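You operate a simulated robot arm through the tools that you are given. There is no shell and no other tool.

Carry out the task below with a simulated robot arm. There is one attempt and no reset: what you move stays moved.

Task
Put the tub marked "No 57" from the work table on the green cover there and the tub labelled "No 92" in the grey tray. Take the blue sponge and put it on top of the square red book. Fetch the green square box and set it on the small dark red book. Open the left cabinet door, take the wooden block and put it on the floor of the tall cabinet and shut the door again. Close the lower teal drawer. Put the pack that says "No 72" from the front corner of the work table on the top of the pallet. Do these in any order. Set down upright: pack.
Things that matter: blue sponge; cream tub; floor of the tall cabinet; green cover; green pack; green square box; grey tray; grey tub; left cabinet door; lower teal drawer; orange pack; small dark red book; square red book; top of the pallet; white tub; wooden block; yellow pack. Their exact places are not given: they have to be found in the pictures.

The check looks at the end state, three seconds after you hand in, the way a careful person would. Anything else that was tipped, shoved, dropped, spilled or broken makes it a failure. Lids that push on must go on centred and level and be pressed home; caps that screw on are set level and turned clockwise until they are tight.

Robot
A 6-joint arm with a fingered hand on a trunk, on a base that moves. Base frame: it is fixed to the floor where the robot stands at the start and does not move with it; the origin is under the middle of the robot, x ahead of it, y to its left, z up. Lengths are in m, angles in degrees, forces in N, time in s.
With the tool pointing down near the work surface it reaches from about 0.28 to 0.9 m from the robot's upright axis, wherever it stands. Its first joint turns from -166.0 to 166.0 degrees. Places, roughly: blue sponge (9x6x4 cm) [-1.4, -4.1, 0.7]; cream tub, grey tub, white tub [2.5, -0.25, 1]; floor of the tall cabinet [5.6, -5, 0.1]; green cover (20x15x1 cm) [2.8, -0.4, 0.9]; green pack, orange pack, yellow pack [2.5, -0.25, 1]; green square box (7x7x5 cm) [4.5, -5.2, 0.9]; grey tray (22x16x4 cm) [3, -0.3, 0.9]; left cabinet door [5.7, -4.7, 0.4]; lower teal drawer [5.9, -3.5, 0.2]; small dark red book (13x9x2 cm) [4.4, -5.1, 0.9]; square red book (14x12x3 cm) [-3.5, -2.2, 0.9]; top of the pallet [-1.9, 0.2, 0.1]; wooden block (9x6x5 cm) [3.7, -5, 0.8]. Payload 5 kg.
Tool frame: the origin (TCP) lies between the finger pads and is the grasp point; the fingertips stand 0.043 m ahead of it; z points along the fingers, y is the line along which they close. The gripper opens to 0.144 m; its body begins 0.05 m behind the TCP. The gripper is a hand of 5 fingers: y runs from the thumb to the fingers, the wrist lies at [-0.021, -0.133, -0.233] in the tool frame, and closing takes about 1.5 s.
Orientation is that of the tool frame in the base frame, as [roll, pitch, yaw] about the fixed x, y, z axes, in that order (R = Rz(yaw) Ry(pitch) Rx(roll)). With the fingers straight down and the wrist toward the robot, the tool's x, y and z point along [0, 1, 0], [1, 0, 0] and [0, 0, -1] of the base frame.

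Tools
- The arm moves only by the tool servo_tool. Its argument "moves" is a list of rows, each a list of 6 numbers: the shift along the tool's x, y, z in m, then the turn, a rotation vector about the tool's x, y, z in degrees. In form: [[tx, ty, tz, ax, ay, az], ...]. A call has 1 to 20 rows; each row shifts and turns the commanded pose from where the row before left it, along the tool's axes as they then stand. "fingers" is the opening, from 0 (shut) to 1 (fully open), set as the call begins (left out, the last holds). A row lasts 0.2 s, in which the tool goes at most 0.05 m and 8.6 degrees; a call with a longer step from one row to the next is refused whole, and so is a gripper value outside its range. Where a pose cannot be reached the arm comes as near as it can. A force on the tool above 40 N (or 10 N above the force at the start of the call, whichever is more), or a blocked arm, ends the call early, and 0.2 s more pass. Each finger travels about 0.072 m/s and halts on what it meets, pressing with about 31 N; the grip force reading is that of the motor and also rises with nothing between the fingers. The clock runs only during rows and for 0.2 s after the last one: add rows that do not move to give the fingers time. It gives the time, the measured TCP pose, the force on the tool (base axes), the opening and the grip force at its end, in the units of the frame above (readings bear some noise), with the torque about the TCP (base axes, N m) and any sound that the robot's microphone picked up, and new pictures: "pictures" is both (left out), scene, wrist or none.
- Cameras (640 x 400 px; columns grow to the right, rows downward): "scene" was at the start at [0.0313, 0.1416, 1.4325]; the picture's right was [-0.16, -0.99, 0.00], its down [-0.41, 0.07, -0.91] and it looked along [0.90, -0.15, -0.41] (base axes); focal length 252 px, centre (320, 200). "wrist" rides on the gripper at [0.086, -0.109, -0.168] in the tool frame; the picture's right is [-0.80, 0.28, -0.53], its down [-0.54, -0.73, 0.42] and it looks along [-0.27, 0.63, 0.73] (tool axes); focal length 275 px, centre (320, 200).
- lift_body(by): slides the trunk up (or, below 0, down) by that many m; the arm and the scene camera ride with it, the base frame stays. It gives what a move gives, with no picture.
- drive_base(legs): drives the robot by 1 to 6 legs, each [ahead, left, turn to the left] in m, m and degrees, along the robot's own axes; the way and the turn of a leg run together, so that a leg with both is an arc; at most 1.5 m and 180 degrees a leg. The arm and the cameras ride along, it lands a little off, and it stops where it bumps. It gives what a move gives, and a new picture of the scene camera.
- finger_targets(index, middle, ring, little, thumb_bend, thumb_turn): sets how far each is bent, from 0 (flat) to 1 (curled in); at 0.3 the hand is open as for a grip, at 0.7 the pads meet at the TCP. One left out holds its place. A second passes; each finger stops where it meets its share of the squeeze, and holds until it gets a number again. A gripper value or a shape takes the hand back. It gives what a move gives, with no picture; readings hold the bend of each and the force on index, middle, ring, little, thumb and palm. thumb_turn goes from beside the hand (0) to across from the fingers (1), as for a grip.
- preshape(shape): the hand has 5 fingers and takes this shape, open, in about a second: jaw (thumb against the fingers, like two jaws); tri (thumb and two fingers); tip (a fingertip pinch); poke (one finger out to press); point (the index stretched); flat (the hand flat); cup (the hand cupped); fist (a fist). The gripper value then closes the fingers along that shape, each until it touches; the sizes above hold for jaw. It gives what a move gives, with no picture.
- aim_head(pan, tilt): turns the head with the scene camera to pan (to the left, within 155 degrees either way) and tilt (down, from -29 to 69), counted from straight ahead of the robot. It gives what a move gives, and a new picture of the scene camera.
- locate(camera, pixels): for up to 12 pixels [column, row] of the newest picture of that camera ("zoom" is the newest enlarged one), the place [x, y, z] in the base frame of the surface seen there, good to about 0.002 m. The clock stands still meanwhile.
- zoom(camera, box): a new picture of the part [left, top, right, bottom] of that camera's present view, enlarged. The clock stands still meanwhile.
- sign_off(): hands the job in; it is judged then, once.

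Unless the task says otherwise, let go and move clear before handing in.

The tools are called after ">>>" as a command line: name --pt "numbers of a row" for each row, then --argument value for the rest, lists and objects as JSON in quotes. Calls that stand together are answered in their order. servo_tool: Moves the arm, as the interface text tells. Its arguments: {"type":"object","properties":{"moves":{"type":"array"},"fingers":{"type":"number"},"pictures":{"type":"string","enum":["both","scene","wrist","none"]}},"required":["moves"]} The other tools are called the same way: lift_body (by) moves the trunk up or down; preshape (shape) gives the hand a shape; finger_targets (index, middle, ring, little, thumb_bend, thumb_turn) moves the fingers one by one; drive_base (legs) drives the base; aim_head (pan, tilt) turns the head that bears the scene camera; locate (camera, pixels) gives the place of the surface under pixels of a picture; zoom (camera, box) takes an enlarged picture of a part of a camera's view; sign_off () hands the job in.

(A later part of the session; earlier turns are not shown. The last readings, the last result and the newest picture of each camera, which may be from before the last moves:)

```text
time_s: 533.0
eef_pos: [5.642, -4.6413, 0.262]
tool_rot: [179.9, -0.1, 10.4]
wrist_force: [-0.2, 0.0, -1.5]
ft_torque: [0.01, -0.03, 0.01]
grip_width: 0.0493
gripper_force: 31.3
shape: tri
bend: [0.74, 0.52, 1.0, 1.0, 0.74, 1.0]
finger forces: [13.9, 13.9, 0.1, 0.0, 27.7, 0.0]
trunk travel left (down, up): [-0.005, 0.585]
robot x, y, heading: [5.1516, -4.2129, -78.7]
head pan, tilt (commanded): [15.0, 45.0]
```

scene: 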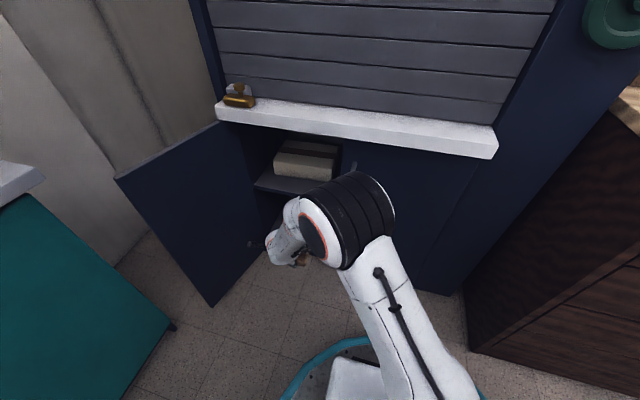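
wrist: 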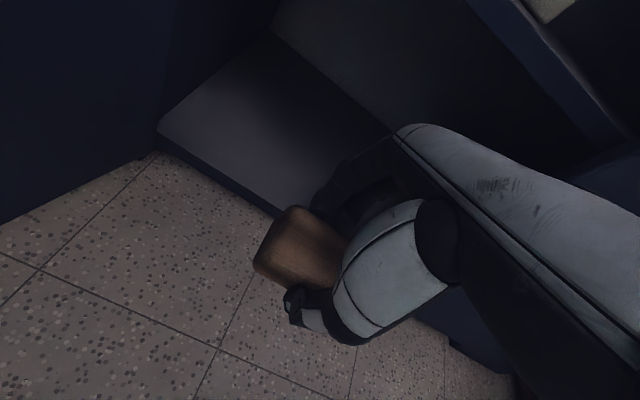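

>>> locate --camera "scene" --pixels '[[345, 195], [320, 240], [370, 190], [290, 215], [275, 250], [480, 140], [240, 105], [385, 215]]'

>>> servo_tool --pt "0 0.02 0.015 0 0 0" --pt "0 0.025 0.02 0 0 0" --pt "0 0.025 0.02 0 0 0" --pt "0 0.01 0.02 0 0 0" --pt "0 0 0 0 0 0" --pictures "both"

```text
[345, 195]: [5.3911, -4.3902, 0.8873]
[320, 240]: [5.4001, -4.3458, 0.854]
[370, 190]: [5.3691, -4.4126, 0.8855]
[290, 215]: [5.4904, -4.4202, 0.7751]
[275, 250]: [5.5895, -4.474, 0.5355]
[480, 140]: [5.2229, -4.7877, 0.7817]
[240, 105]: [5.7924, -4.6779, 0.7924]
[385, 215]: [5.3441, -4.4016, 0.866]
```

```text
time_s: 534.2
eef_pos: [5.6549, -4.7221, 0.1855]
tool_rot: [179.9, -0.1, 10.3]
wrist_force: [0.7, 0.0, -1.4]
ft_torque: [0.02, 0.02, -0.02]
grip_width: 0.0494
gripper_force: 31.1
shape: tri
bend: [0.74, 0.52, 1.0, 1.0, 0.74, 1.0]
finger forces: [13.9, 13.8, 0.0, 0.0, 27.8, 0.0]
trunk travel left (down, up): [-0.005, 0.585]
robot x, y, heading: [5.1509, -4.2134, -78.9]
head pan, tilt (commanded): [15.0, 45.0]
```

scene: 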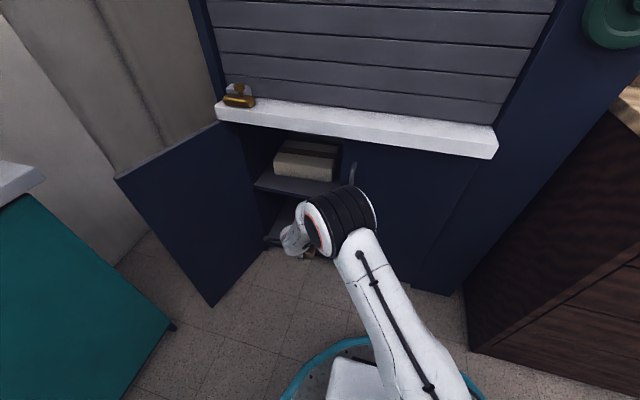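
wrist: 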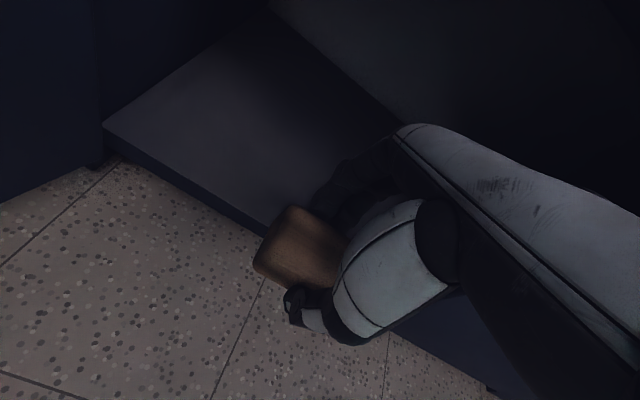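

The hand is entering at floor level; the elbow (z≈0.85, 30 cm out) is well clear of the ledge. Continuing inward with a slight descent.

>>> servo_tool --pt "0 0.03 0.01 0 0 0" --pt "0 0.03 0.01 0 0 0" --pt "0 0.03 0.01 0 0 0" --pt "0 0 0 0 0 0" --pictures "both"

```text
time_s: 535.2
eef_pos: [5.6733, -4.8113, 0.1568]
tool_rot: [179.9, -0.1, 10.4]
wrist_force: [0.1, 0.1, -1.0]
ft_torque: [-0.02, -0.01, 0.0]
grip_width: 0.0494
gripper_force: 31.6
shape: tri
bend: [0.74, 0.52, 1.0, 1.0, 0.74, 1.0]
finger forces: [14.0, 13.9, 0.0, 0.0, 27.9, 0.1]
trunk travel left (down, up): [-0.005, 0.585]
robot x, y, heading: [5.1508, -4.2152, -78.8]
head pan, tilt (commanded): [15.0, 45.0]
```

scene: 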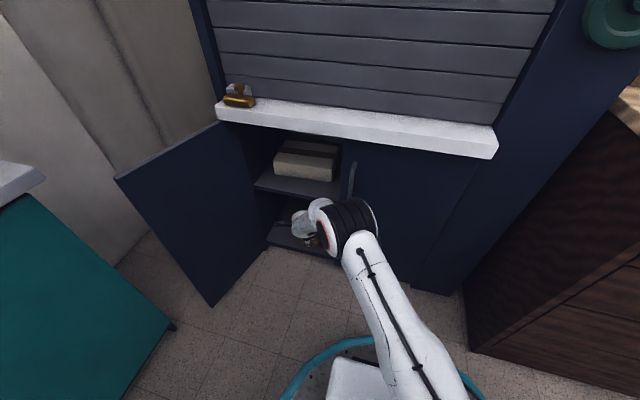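
wrist: 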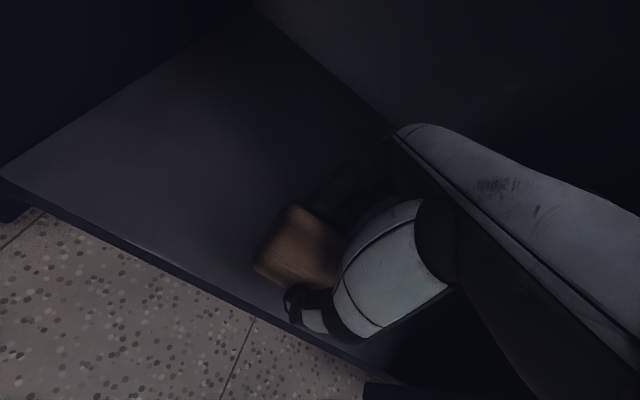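

>>> servo_tool --pt "0 0.02 0.007 0 0 0" --pt "0 0.02 0.005 0 0 0" --pt "0 0.02 0.003 0 0 0" --pt "0 0 0 0 0 0" --pictures "both"

>>> locate --camera "wrist" --pixels '[[297, 210], [258, 262], [300, 250], [200, 200], [275, 300], [200, 270]]'

```text
time_s: 536.2
eef_pos: [5.6849, -4.8699, 0.1408]
tool_rot: [179.9, -0.2, 10.3]
wrist_force: [-0.1, -0.7, -1.7]
ft_torque: [0.01, 0.02, 0.01]
grip_width: 0.0493
gripper_force: 31.0
shape: tri
bend: [0.74, 0.52, 1.0, 1.0, 0.74, 1.0]
finger forces: [14.0, 13.9, 0.0, 0.0, 27.9, 0.0]
trunk travel left (down, up): [-0.005, 0.585]
robot x, y, heading: [5.1558, -4.2134, -79.1]
head pan, tilt (commanded): [15.0, 45.0]
```

scene: 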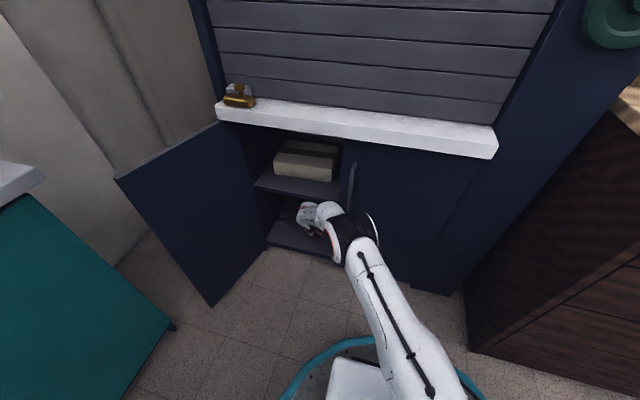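
wrist: 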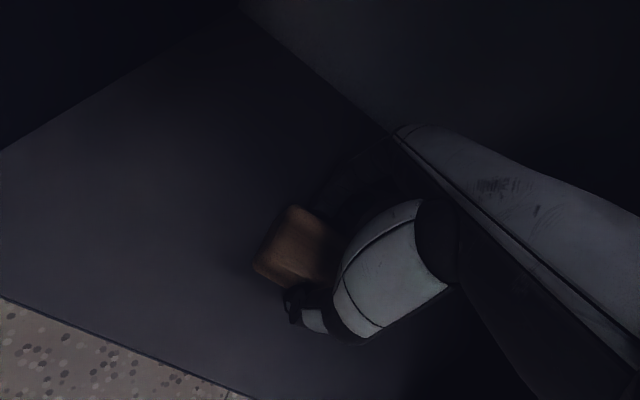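

```text
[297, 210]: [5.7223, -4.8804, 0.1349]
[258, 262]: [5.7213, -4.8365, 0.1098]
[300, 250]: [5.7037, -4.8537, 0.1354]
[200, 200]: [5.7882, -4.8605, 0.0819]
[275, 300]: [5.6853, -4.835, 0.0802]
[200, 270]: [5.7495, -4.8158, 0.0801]
```

The block is inside, its near face ~7.5 cm behind the floor's front edge and about 1 cm above the floor. Lowering to contact.

>>> servo_tool --pt "0 0 0.004 0 0 0" --pt "0 0 0.003 0 0 0" --pt "0 0 0.001 0 0 0" --pt "0 0 0 0 0 0" --pictures "none"

>>> servo_tool --pt "0 0 0.001 0 0 0" --pt "0 0 0.001 0 0 0" --pt "0 0 0 0 0 0" --pictures "none"

```text
time_s: 537.2
eef_pos: [5.6835, -4.8697, 0.1348]
tool_rot: [179.9, 0.0, 10.3]
wrist_force: [0.3, -0.5, -0.9]
ft_torque: [-0.02, -0.04, -0.06]
grip_width: 0.0491
gripper_force: 31.0
shape: tri
bend: [0.74, 0.52, 1.0, 1.0, 0.74, 1.0]
finger forces: [14.0, 13.9, 0.0, 0.0, 27.8, 0.0]
trunk travel left (down, up): [-0.005, 0.585]
robot x, y, heading: [5.1507, -4.2138, -78.9]
head pan, tilt (commanded): [15.0, 45.0]
```

```text
time_s: 538.0
eef_pos: [5.6836, -4.8701, 0.1303]
tool_rot: [179.9, -0.1, 10.4]
wrist_force: [0.4, -0.1, 0.0]
ft_torque: [-0.02, 0.03, 0.02]
grip_width: 0.0492
gripper_force: 31.0
shape: tri
bend: [0.74, 0.52, 1.0, 1.0, 0.74, 1.0]
finger forces: [13.9, 13.9, 0.1, 0.1, 27.9, 0.0]
trunk travel left (down, up): [-0.005, 0.585]
robot x, y, heading: [5.1512, -4.214, -78.8]
head pan, tilt (commanded): [15.0, 45.0]
```

>>> servo_tool --pt "0 0 0.001 0 0 0" --pt "0 0 0.001 0 0 0" --pt "0 0 0 0 0 0" --pictures "none"

```text
time_s: 538.8
eef_pos: [5.6827, -4.8687, 0.1321]
tool_rot: [179.9, -0.2, 10.2]
wrist_force: [-0.1, 1.1, 4.4]
ft_torque: [0.01, 0.02, -0.01]
grip_width: 0.0496
gripper_force: 30.7
shape: tri
bend: [0.74, 0.52, 1.0, 1.0, 0.74, 1.0]
finger forces: [14.1, 14.1, 0.0, 0.0, 28.8, 0.1]
trunk travel left (down, up): [-0.005, 0.585]
robot x, y, heading: [5.1489, -4.2132, -79.0]
head pan, tilt (commanded): [15.0, 45.0]
```

The block is down (4.4 N contact). Because the shelf limits lifting, I'll release by laying index and middle flat so the fingertips can pass over the block, with the thumb opening toward me.

>>> finger_targets --index 0.0 --middle 0.0 --thumb_bend 0.3

>>> servo_tool --pt "0 0 -0.003 0 0 0" --pt "0 0 0 0 0 0" --pictures "both"

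>>> zoom --camera "wrist" --box '[180, 120, 440, 360]'

```text
time_s: 539.8
eef_pos: [5.683, -4.868, 0.1294]
tool_rot: [179.9, -0.1, 10.3]
wrist_force: [0.7, 0.0, -0.4]
ft_torque: [0.01, 0.01, 0.0]
grip_width: 0.2072
gripper_force: 0.0
shape: fingers
bend: [0.0, 0.0, 1.0, 1.0, 0.3, 1.0]
finger forces: [0.0, 0.0, 0.0, 0.1, 0.0, 0.0]
trunk travel left (down, up): [-0.005, 0.585]
robot x, y, heading: [5.1512, -4.2121, -78.6]
head pan, tilt (commanded): [15.0, 45.0]
```

```text
time_s: 540.4
eef_pos: [5.682, -4.8681, 0.1337]
tool_rot: [179.9, -0.1, 10.3]
wrist_force: [-0.8, 0.0, -0.7]
ft_torque: [0.01, 0.01, -0.03]
grip_width: 0.2072
gripper_force: 0.1
shape: fingers
bend: [0.0, 0.0, 1.0, 1.0, 0.3, 1.0]
finger forces: [0.0, 0.0, 0.0, 0.0, 0.0, 0.0]
trunk travel left (down, up): [-0.005, 0.585]
robot x, y, heading: [5.1495, -4.2137, -79.1]
head pan, tilt (commanded): [15.0, 45.0]
```

scene: 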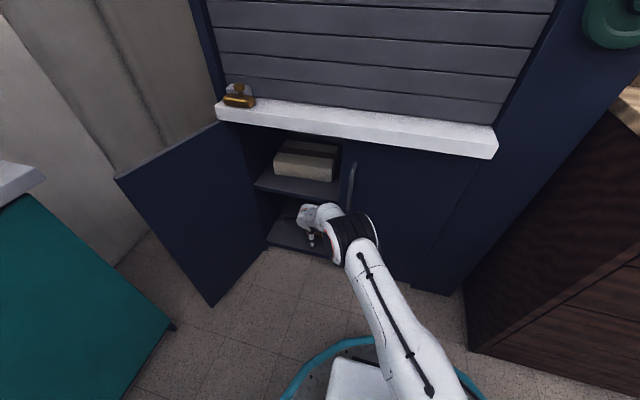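
wrist: 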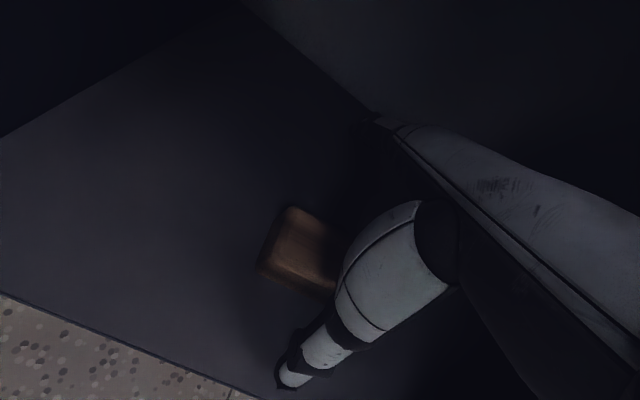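

```text
1.67 times, centred on (310, 240) of wrist
```

zoom: 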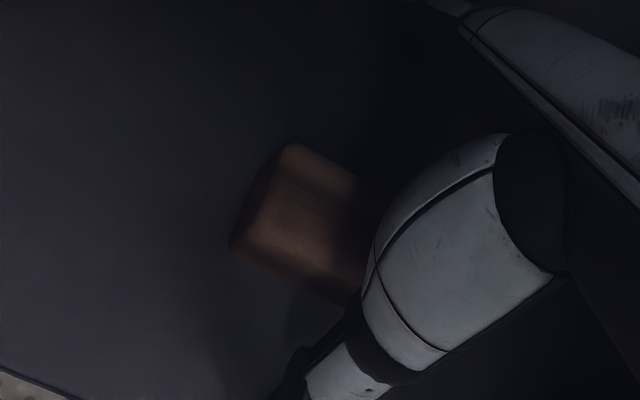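

>>> locate --camera "wrist" --pixels '[[372, 118], [380, 125], [390, 135], [365, 112], [400, 130], [300, 225], [290, 380], [355, 105]]'

```text
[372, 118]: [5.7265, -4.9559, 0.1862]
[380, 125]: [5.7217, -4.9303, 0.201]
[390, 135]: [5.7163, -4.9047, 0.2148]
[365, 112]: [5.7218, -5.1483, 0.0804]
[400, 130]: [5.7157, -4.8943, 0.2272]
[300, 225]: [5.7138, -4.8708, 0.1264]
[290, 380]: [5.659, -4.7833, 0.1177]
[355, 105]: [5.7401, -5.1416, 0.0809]
```

The flat fingers are at z≥0.165, well above the block's top (0.128), so I can back straight out, rising a little as I leave the shelf.

>>> servo_tool --pt "0 -0.02 -0.002 0 0 0" --pt "0 -0.03 -0.004 0 0 0" --pt "0 -0.03 -0.01 0 0 0" --pt "0 -0.03 -0.015 0 0 0" --pt "0 -0.035 -0.02 0 0 0" --pt "0 -0.035 -0.025 0 0 0" --pt "0 -0.035 -0.025 0 0 0" --pt "0 0 0 0 0 0" --pictures "both"

```text
time_s: 542.2
eef_pos: [5.6448, -4.6563, 0.2337]
tool_rot: [179.9, -0.1, 10.2]
wrist_force: [0.5, -0.2, 0.2]
ft_torque: [-0.01, 0.02, 0.01]
grip_width: 0.2074
gripper_force: 0.0
shape: fingers
bend: [0.0, 0.0, 1.0, 1.0, 0.3, 1.0]
finger forces: [0.1, 0.1, 0.1, 0.1, 0.0, 0.0]
trunk travel left (down, up): [-0.005, 0.585]
robot x, y, heading: [5.1524, -4.2122, -79.2]
head pan, tilt (commanded): [15.0, 45.0]
```

scene: 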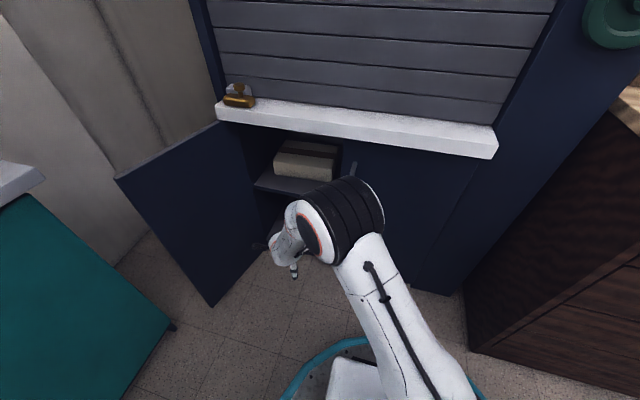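
wrist: 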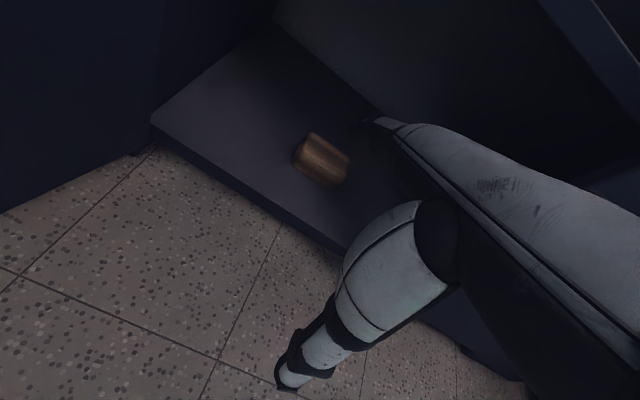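

The block sits on the cabinet floor. I'll verify its position, then pull the hand fully out.

>>> locate --camera "wrist" --pixels '[[322, 155], [310, 150], [345, 165], [318, 180], [300, 170], [250, 180], [330, 240]]'

>>> servo_tool --pt "0 -0.03 -0.02 0 0 0" --pt "0 -0.03 -0.025 0 0 0" --pt "0 -0.03 -0.03 0 0 0" --pt "0 -0.03 -0.03 0 0 0" --pt "0 -0.03 -0.03 0 0 0" --pt "0 -0.03 -0.03 0 0 0" --pt "0 -0.03 -0.03 0 0 0" --pt "0 0 -0.04 0 0 0" --pt "0 0 0 0 0 0" --pictures "both"

```text
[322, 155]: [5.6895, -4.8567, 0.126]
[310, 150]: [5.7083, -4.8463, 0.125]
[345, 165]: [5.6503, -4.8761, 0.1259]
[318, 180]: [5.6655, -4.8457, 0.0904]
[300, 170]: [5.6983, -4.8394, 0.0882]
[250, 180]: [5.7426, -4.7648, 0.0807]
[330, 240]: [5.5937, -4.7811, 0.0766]
```

```text
time_s: 544.2
eef_pos: [5.6057, -4.4503, 0.4681]
tool_rot: [179.9, -0.1, 10.3]
wrist_force: [0.4, -0.1, 0.0]
ft_torque: [0.02, 0.01, 0.01]
grip_width: 0.2077
gripper_force: 0.1
shape: fingers
bend: [0.0, 0.0, 1.0, 1.0, 0.3, 1.0]
finger forces: [0.0, 0.1, 0.0, 0.1, 0.0, 0.1]
trunk travel left (down, up): [-0.005, 0.585]
robot x, y, heading: [5.1526, -4.2177, -79.1]
head pan, tilt (commanded): [15.0, 45.0]
```

scene: 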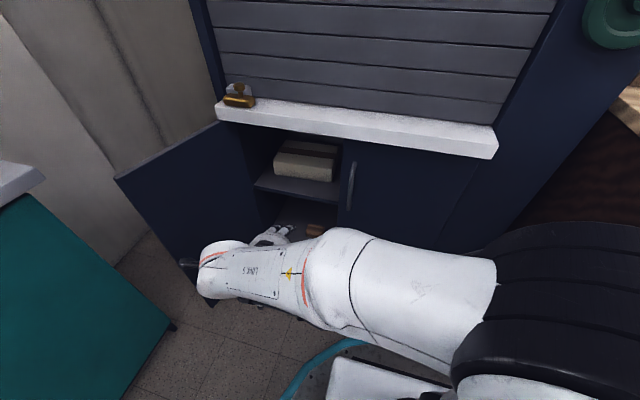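
wrist: 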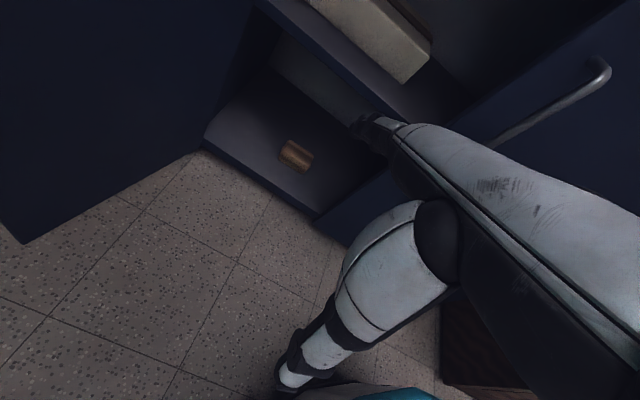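

The block rests at about (5.68,-4.86) on the floor, well inside. Before closing the door, I'll back up and look at the space to the left of the open door.

>>> drive_base --legs '[[-0.3, 0, 0]]'

>>> aim_head --pan 45 --tilt 45

>>> locate --camera "scene" --pixels '[[320, 200], [250, 150], [300, 250], [350, 150], [400, 150], [200, 200], [280, 300], [330, 100], [150, 250], [380, 250]]'

```text
time_s: 546.2
eef_pos: [5.5475, -4.1628, 0.469]
tool_rot: [179.9, -0.1, 10.0]
wrist_force: [-0.6, 0.0, 0.4]
ft_torque: [0.0, -0.01, 0.01]
grip_width: 0.2077
gripper_force: 0.1
shape: fingers
bend: [0.0, 0.0, 1.0, 1.0, 0.3, 1.0]
finger forces: [0.0, 0.0, 0.0, 0.0, 0.0, 0.0]
trunk travel left (down, up): [-0.005, 0.585]
robot x, y, heading: [5.0944, -3.9228, -79.6]
head pan, tilt (commanded): [15.0, 45.0]
```

scene: 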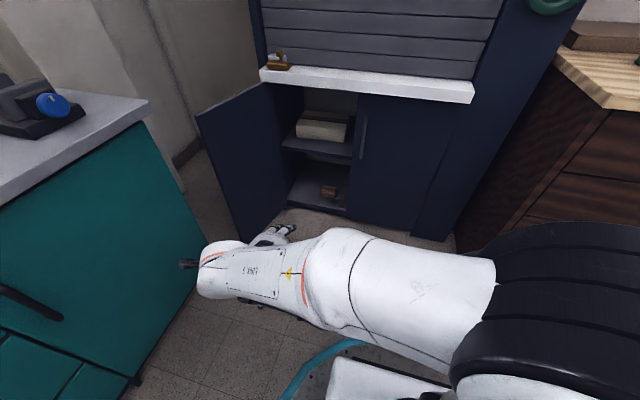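

```text
time_s: 547.2
eef_pos: [5.5487, -4.1638, 0.4687]
tool_rot: [179.9, 0.0, 10.0]
wrist_force: [0.1, -0.4, -0.4]
ft_torque: [0.02, 0.02, 0.0]
grip_width: 0.2074
gripper_force: 0.1
shape: fingers
bend: [0.0, 0.0, 1.0, 1.0, 0.3, 1.0]
finger forces: [0.0, 0.1, 0.0, 0.1, 0.1, 0.0]
trunk travel left (down, up): [-0.005, 0.585]
robot x, y, heading: [5.0949, -3.9241, -79.5]
head pan, tilt (commanded): [45.0, 45.0]
```

scene: 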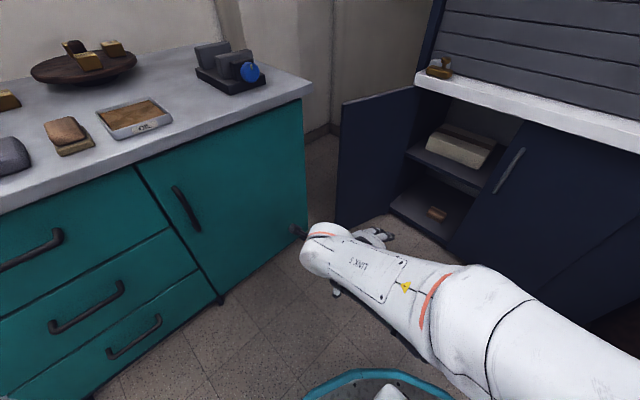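

```text
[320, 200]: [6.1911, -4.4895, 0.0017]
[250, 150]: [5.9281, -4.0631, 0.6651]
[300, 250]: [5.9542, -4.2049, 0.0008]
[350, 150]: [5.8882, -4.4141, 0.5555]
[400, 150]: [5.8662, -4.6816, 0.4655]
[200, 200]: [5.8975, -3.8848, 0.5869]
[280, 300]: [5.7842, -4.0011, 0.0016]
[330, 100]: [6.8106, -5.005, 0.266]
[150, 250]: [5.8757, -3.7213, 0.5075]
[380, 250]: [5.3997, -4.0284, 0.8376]
```

The door's outer side must be pushed from the left, through the gap between the teal cabinet corner (~(5.95,-4.18)) and the door's edge. I'll flatten the hand, step in slightly, lower to z≈0.35 (below the handle), and yaw it to point left-forward.

>>> preshape --shape "flat"

>>> drive_base --legs '[[0.12, -0.02, 0]]'

>>> servo_tool --pt "0 0 0.03 0 0 -7" --pt "0 0 0.03 0 0 -7" --pt "0 0 0.03 0 0 -7" --pt "0 0 0.02 0 0 -7" --pt "0 0 0 0 0 -7" --pt "0 0 0 0 0 0" --pictures "both"

```text
time_s: 548.1
eef_pos: [5.5481, -4.1629, 0.4685]
tool_rot: [179.9, -0.1, 10.1]
wrist_force: [0.1, 0.2, 0.2]
ft_torque: [0.03, -0.03, 0.05]
grip_width: 0.0
gripper_force: 0.0
shape: flat
bend: [0.0, 0.0, 0.0, 0.0, 0.39, 0.0]
finger forces: [0.1, 0.1, 0.1, 0.0, 0.0, 0.0]
trunk travel left (down, up): [-0.005, 0.585]
robot x, y, heading: [5.0934, -3.9219, -79.0]
head pan, tilt (commanded): [45.0, 45.0]
```

```text
time_s: 549.3
eef_pos: [5.5501, -4.2825, 0.468]
tool_rot: [-180.0, -0.1, 9.9]
wrist_force: [0.6, -0.4, 0.7]
ft_torque: [-0.04, 0.02, 0.01]
grip_width: 0.0003
gripper_force: 0.0
shape: flat
bend: [0.0, 0.0, 0.0, 0.0, 0.39, 0.0]
finger forces: [0.1, 0.1, 0.0, 0.0, 0.0, 0.0]
trunk travel left (down, up): [-0.005, 0.585]
robot x, y, heading: [5.0967, -4.0466, -79.3]
head pan, tilt (commanded): [45.0, 45.0]
```

scene: 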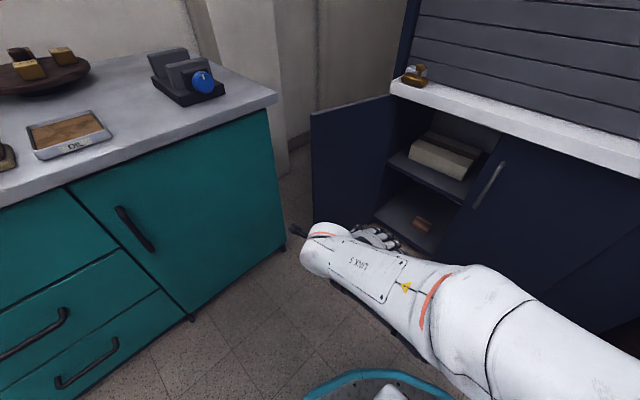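

```text
time_s: 550.7
eef_pos: [5.5513, -4.2825, 0.3586]
tool_rot: [179.9, 0.0, 44.9]
wrist_force: [0.4, 0.1, -1.0]
ft_torque: [0.01, -0.02, 0.03]
grip_width: 0.0002
gripper_force: 0.1
shape: flat
bend: [0.0, 0.0, 0.0, 0.0, 0.39, 0.0]
finger forces: [0.1, 0.1, 0.0, 0.1, 0.0, 0.0]
trunk travel left (down, up): [-0.005, 0.585]
robot x, y, heading: [5.0956, -4.0462, -79.1]
head pan, tilt (commanded): [45.0, 45.0]
```

scene: 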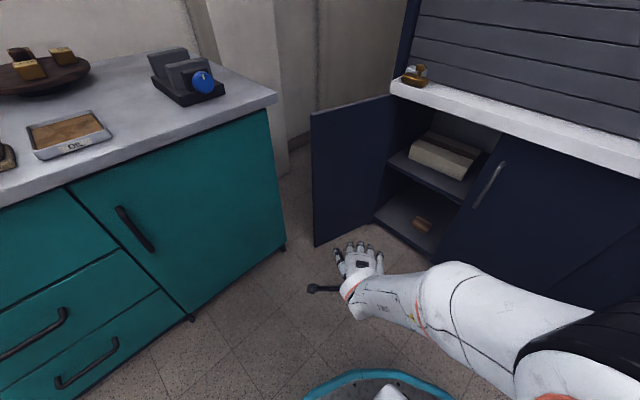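
wrist: 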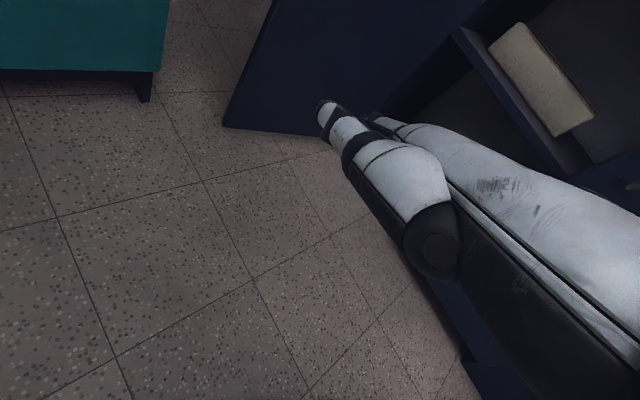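

>>> locate --camera "wrist" --pixels '[[325, 105], [335, 130], [378, 118], [370, 112], [235, 115], [300, 130], [150, 90], [395, 125]]'

>>> zoom --camera "scene" --box '[270, 80, 470, 320]'

>>> locate --camera "scene" --pixels '[[337, 250], [350, 245], [360, 242], [372, 243], [382, 252], [340, 270], [315, 240], [313, 115], [285, 245], [270, 110], [320, 288]]'

```text
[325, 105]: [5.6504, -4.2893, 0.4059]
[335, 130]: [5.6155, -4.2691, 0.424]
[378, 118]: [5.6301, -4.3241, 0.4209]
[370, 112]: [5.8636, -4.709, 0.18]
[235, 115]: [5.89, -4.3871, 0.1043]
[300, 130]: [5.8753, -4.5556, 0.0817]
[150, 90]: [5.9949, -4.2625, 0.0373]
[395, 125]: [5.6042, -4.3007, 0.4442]
```

```text
1.67 times, centred on (370, 200) of scene
```

zoom: 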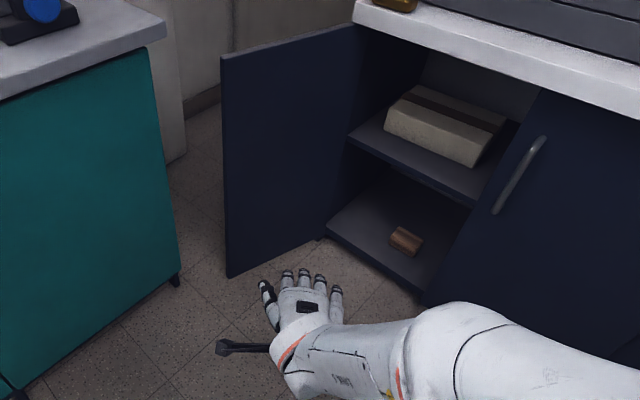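

```text
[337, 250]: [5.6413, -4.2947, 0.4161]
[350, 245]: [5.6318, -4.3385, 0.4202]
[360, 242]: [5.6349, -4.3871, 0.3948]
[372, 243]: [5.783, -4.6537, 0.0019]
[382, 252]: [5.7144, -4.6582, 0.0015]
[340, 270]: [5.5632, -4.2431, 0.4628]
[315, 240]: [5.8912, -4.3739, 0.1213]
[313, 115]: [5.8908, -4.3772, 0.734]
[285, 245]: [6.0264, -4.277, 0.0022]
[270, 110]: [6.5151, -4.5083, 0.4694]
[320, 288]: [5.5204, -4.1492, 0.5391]
```

The gap beside the teal cabinet (leg at (5.99,-4.26)) is too tight at this height. Instead I'll come from above: the open door's top edge is free at z=0.735, so I can put closed fingers down on its outer side near the top and push it shut. Raising and re-shaping first.

>>> lift_body --by 0.25

>>> preshape --shape "jaw"

>>> servo_tool --pt "0 0 -0.04 0 0 7" --pt "0 0 -0.04 0 0 7" --pt "0 0 -0.04 0 0 7" --pt "0 0 -0.04 0 0 7" --pt "0 0 -0.04 0 0 7" --pt "0 0 -0.04 0 0 0" --pt "0 0 0 0 0 0" --pt "0 0 0 0 0 0" --fingers 0.0 --pictures "none"

>>> drive_base --legs '[[-0.036, 0.16, 0]]'

```text
time_s: 553.3
eef_pos: [5.551, -4.2821, 0.6088]
tool_rot: [179.9, 0.0, 44.9]
wrist_force: [-0.4, 1.2, 0.3]
ft_torque: [-0.01, 0.01, 0.0]
grip_width: 0.0001
gripper_force: 0.0
shape: flat
bend: [0.0, 0.0, 0.0, 0.0, 0.39, 0.0]
finger forces: [0.0, 0.0, 0.0, 0.0, 0.0, 0.1]
trunk travel left (down, up): [-0.255, 0.335]
robot x, y, heading: [5.0985, -4.0442, -79.3]
head pan, tilt (commanded): [45.0, 45.0]
```

```text
time_s: 554.2
eef_pos: [5.5503, -4.2826, 0.6088]
tool_rot: [180.0, 0.0, 44.9]
wrist_force: [0.5, 0.5, -0.5]
ft_torque: [-0.03, -0.01, 0.01]
grip_width: 0.1439
gripper_force: 0.1
shape: jaw
bend: [0.3, 0.3, 0.3, 0.3, 0.3, 0.97]
finger forces: [0.0, 0.0, 0.0, 0.1, 0.0, 0.1]
trunk travel left (down, up): [-0.255, 0.335]
robot x, y, heading: [5.0937, -4.0439, -79.3]
head pan, tilt (commanded): [45.0, 45.0]
```

```text
time_s: 556.0
eef_pos: [5.5512, -4.2844, 0.8459]
tool_rot: [179.9, -0.1, 9.9]
wrist_force: [-0.2, -0.3, 0.1]
ft_torque: [0.0, -0.01, 0.01]
grip_width: 0.0001
gripper_force: 30.9
shape: jaw
bend: [0.7, 0.7, 0.7, 0.7, 0.59, 1.0]
finger forces: [0.0, 0.1, 0.1, 0.0, 0.0, 0.0]
trunk travel left (down, up): [-0.255, 0.335]
robot x, y, heading: [5.0965, -4.0408, -79.4]
head pan, tilt (commanded): [45.0, 45.0]
```

```text
time_s: 557.5
eef_pos: [5.7055, -4.2182, 0.8468]
tool_rot: [-180.0, 0.0, 9.8]
wrist_force: [-0.1, 0.0, -0.8]
ft_torque: [-0.01, 0.01, -0.04]
grip_width: 0.0
gripper_force: 30.9
shape: jaw
bend: [0.7, 0.7, 0.7, 0.7, 0.59, 1.0]
finger forces: [0.1, 0.0, 0.1, 0.0, 0.1, 0.0]
trunk travel left (down, up): [-0.255, 0.335]
robot x, y, heading: [5.2518, -3.9773, -79.4]
head pan, tilt (commanded): [45.0, 45.0]
```

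scene: 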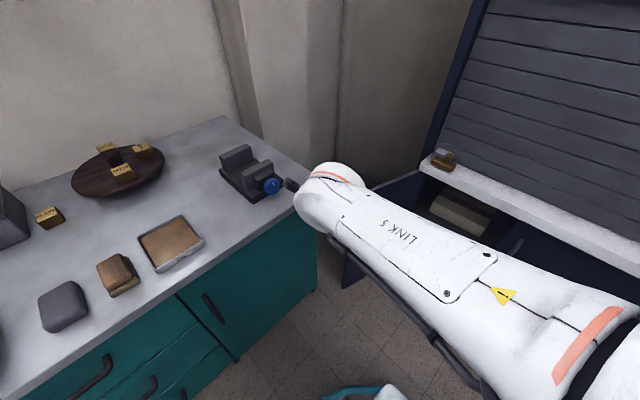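

>>> locate --camera "scene" --pixels '[[268, 183], [238, 152], [262, 172], [290, 178], [300, 165], [315, 240], [290, 188], [345, 280], [375, 195], [200, 240]]'

>>> servo_tool --pt "0 0 0 0 0 0" --pictures "wrist"

```text
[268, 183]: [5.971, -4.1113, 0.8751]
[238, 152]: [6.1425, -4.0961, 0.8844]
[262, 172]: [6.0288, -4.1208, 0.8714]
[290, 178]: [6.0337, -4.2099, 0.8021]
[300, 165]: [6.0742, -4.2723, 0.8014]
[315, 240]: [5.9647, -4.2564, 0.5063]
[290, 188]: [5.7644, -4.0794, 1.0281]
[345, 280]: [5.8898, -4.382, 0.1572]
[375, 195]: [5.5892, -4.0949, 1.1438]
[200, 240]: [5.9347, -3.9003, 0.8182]
```

```text
time_s: 557.9
eef_pos: [5.7048, -4.2186, 0.8458]
tool_rot: [180.0, 0.0, 10.0]
wrist_force: [-0.1, 0.3, -0.5]
ft_torque: [-0.01, -0.02, 0.01]
grip_width: 0.0
gripper_force: 30.7
shape: jaw
bend: [0.7, 0.7, 0.7, 0.7, 0.59, 1.0]
finger forces: [0.0, 0.0, 0.0, 0.0, 0.0, 0.0]
trunk travel left (down, up): [-0.255, 0.335]
robot x, y, heading: [5.2491, -3.9793, -79.3]
head pan, tilt (commanded): [45.0, 45.0]
```

wrist: 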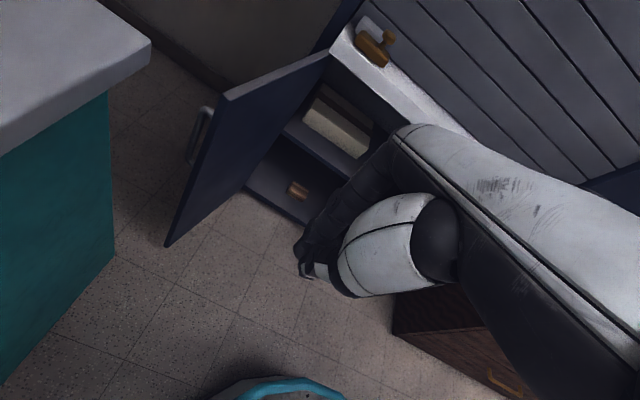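

Counter top is at z=0.80 and the clamp tool tops out at 0.885; both stay clear. I'll move the closed hand over the door to its outer side, then lower the fingertips below the door's top edge.

>>> servo_tool --pt "0.0279 0.0313 0 0 0 0" --pt "0.0279 0.0313 0 0 0 0" --pt "0.0279 0.0313 0 0 0 0" --pt "0.0279 0.0313 0 0 0 0" --pt "0.0279 0.0313 0 0 0 0" --pt "0.0279 0.0313 0 0 0 0" --pt "0.0279 0.0313 0 0 0 0" --pt "0.0279 0.0313 0 0 0 0" --pt "0 0 0 0 0 0" --pictures "both"

```text
time_s: 559.9
eef_pos: [5.9434, -4.4174, 0.8184]
tool_rot: [178.5, -0.5, 10.3]
wrist_force: [-0.1, -1.5, -0.6]
ft_torque: [-0.04, 0.0, -0.01]
grip_width: 0.0
gripper_force: 30.9
shape: jaw
bend: [0.7, 0.7, 0.7, 0.7, 0.59, 1.0]
finger forces: [0.0, 0.0, 0.0, 0.1, 0.0, 0.0]
out of reach, approached as far as the arm can: row 7, 8
trunk travel left (down, up): [-0.255, 0.335]
robot x, y, heading: [5.2531, -3.9799, -79.2]
head pan, tilt (commanded): [45.0, 45.0]
```

scene: 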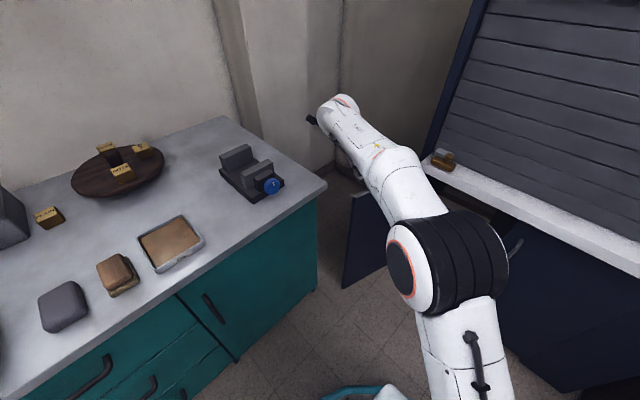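
wrist: 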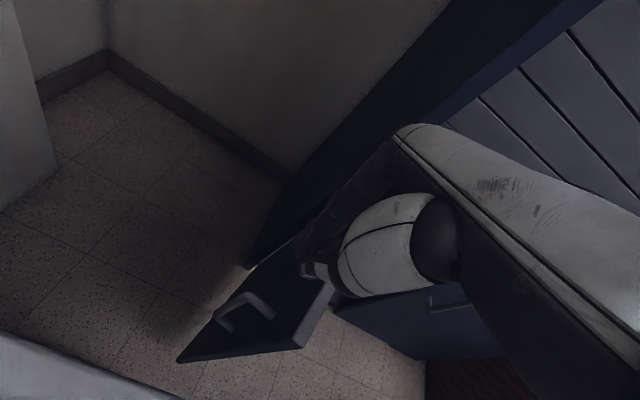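

The little-finger side is still over the door top; I need ~4 cm more to the left. Rolling the base 6 cm left.

>>> drive_base --legs '[[0.03, 0.06, 0]]'

>>> servo_tool --pt "0 0 0 1.5 0 0" --pt "0 0 0 0 0 0" --pictures "both"

>>> locate --camera "wrist" --pixels '[[330, 285], [300, 345], [260, 265], [310, 300], [330, 240], [300, 250], [320, 270]]'

```text
time_s: 560.9
eef_pos: [6.0066, -4.4353, 0.8193]
tool_rot: [178.4, -0.5, 10.1]
wrist_force: [-0.9, 0.8, 0.3]
ft_torque: [-0.02, 0.0, 0.0]
grip_width: 0.0002
gripper_force: 31.1
shape: jaw
bend: [0.7, 0.7, 0.7, 0.7, 0.59, 1.0]
finger forces: [0.0, 0.1, 0.0, 0.0, 0.0, 0.0]
trunk travel left (down, up): [-0.255, 0.335]
robot x, y, heading: [5.3183, -3.9975, -79.6]
head pan, tilt (commanded): [45.0, 45.0]
```

scene: 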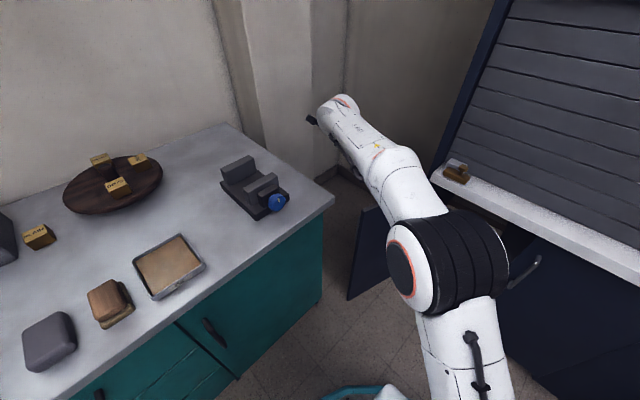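

```text
time_s: 561.5
eef_pos: [6.0071, -4.4356, 0.8187]
tool_rot: [178.5, -0.5, 10.1]
wrist_force: [-0.3, 0.0, 0.5]
ft_torque: [0.01, 0.01, -0.01]
grip_width: 0.0
gripper_force: 31.1
shape: jaw
bend: [0.7, 0.7, 0.7, 0.7, 0.59, 1.0]
finger forces: [0.0, 0.0, 0.1, 0.0, 0.1, 0.0]
trunk travel left (down, up): [-0.255, 0.335]
robot x, y, heading: [5.3156, -4.0007, -79.5]
head pan, tilt (commanded): [45.0, 45.0]
```

scene: 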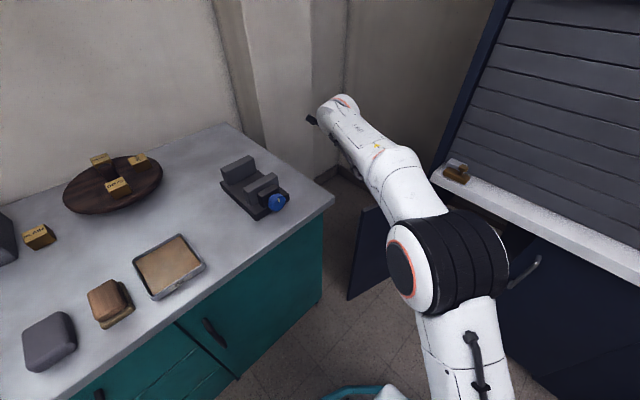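
wrist: 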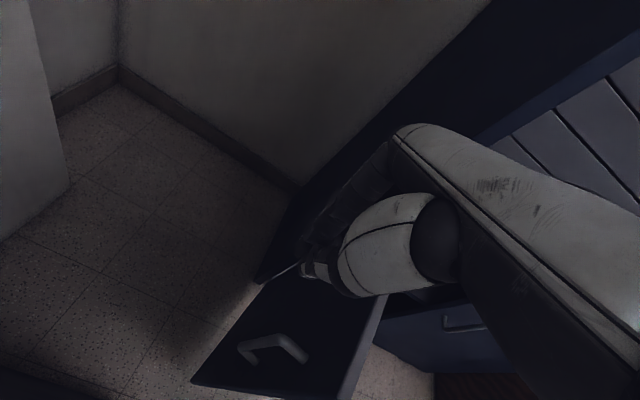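

```text
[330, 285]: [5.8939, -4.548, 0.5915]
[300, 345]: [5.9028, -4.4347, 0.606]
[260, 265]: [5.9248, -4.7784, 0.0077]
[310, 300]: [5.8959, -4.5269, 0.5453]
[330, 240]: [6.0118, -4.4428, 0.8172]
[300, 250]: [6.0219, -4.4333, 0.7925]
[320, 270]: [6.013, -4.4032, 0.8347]
```

The hand is now left of the door with ~5 cm clearance. Lowering fingertips to z≈0.675, just above the handle's top.

>>> servo_tool --pt "0 0 0.03 0 0 0" --pt "0 0 0.03 0 0 0" --pt "0 0 0.03 0 0 0" --pt "0 0 0.022 0 0 0" --pt "0 0 0 0 0 0" --pictures "both"

```text
time_s: 562.7
eef_pos: [6.0075, -4.4366, 0.7067]
tool_rot: [179.9, -0.5, 10.2]
wrist_force: [-0.2, 0.3, -0.3]
ft_torque: [0.02, -0.03, -0.03]
grip_width: 0.0
gripper_force: 30.7
shape: jaw
bend: [0.7, 0.7, 0.7, 0.7, 0.59, 1.0]
finger forces: [0.1, 0.0, 0.0, 0.1, 0.0, 0.0]
trunk travel left (down, up): [-0.255, 0.335]
robot x, y, heading: [5.3135, -3.9987, -79.6]
head pan, tilt (commanded): [45.0, 45.0]
```

scene: 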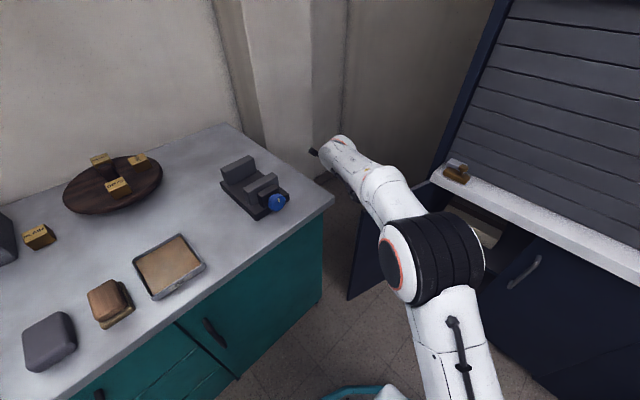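
wrist: 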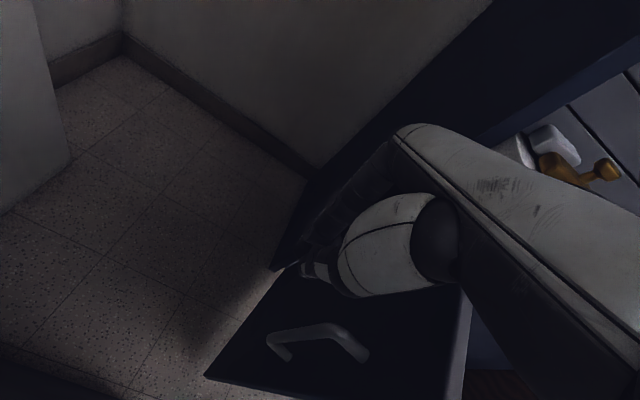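

Now pushing the door rightwards along its arc.

>>> servo_tool --pt "-0.04 0 0 0 0 0" --pt "-0.04 -0.005 0 0 0 0" --pt "-0.04 -0.005 0 0 0 0" --pt "-0.04 -0.003 0 0 0 0" --pt "-0.04 0 0 0 0 0" --pt "0 0 0 0 0 0" --pictures "both"

```text
time_s: 564.1
eef_pos: [5.8086, -4.4579, 0.7066]
tool_rot: [-180.0, -0.5, 10.0]
wrist_force: [0.1, -0.7, 0.9]
ft_torque: [-0.02, 0.01, -0.01]
grip_width: 0.0
gripper_force: 30.8
shape: jaw
bend: [0.7, 0.7, 0.7, 0.7, 0.59, 1.0]
finger forces: [0.0, 0.0, 0.0, 0.0, 0.1, 0.0]
trunk travel left (down, up): [-0.255, 0.335]
robot x, y, heading: [5.3172, -3.9973, -79.5]
head pan, tilt (commanded): [45.0, 45.0]
```

scene: 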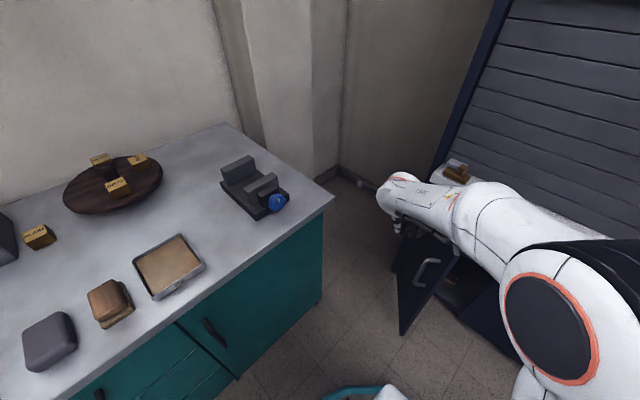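
wrist: 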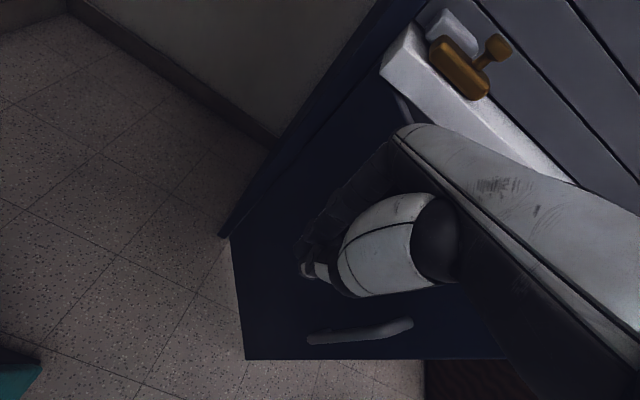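

The door follows nicely, now about 60° open. Continuing a bit further along the arc.

>>> servo_tool --pt "-0.03 0.008 0 0 0 0" --pt "-0.03 0.012 0 0 0 0" --pt "-0.025 0.015 0 0 0 0" --pt "-0.02 0.02 0 0 0 0" --pt "-0.01 0.025 0 0 0 0" --pt "0 0 0 0 0 0" --pictures "both"

>>> locate --camera "scene" --pixels '[[455, 250], [430, 340], [445, 290], [410, 330]]'

```text
time_s: 565.5
eef_pos: [5.7092, -4.5577, 0.7038]
tool_rot: [179.9, -0.5, 10.1]
wrist_force: [0.5, 0.4, -0.3]
ft_torque: [-0.01, -0.03, 0.03]
grip_width: 0.0
gripper_force: 31.0
shape: jaw
bend: [0.7, 0.7, 0.7, 0.7, 0.59, 1.0]
finger forces: [0.0, 0.1, 0.0, 0.1, 0.0, 0.0]
trunk travel left (down, up): [-0.255, 0.335]
robot x, y, heading: [5.3161, -3.995, -79.3]
head pan, tilt (commanded): [45.0, 45.0]
```

scene: 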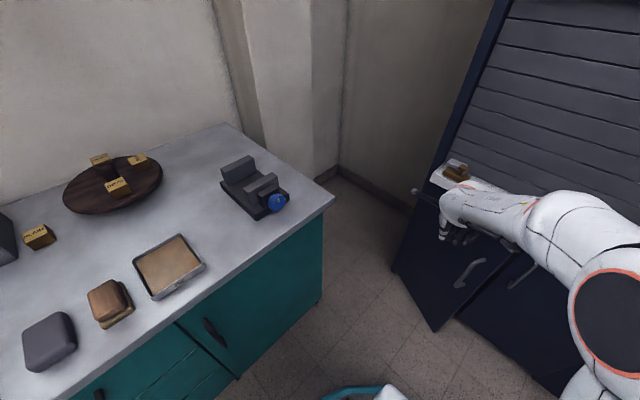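
wrist: 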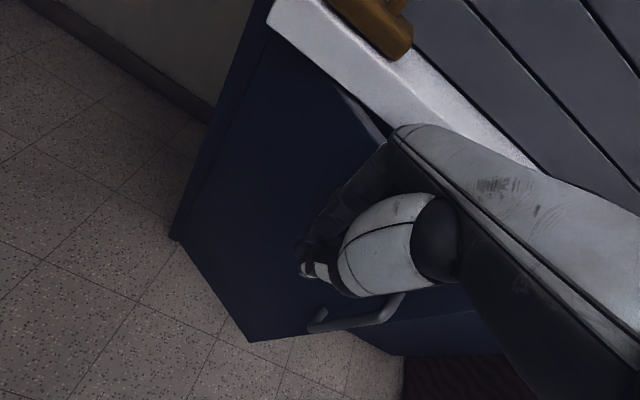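

```text
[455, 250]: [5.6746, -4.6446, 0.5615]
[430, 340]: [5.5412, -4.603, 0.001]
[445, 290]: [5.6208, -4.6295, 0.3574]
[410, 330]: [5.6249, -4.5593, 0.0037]
```

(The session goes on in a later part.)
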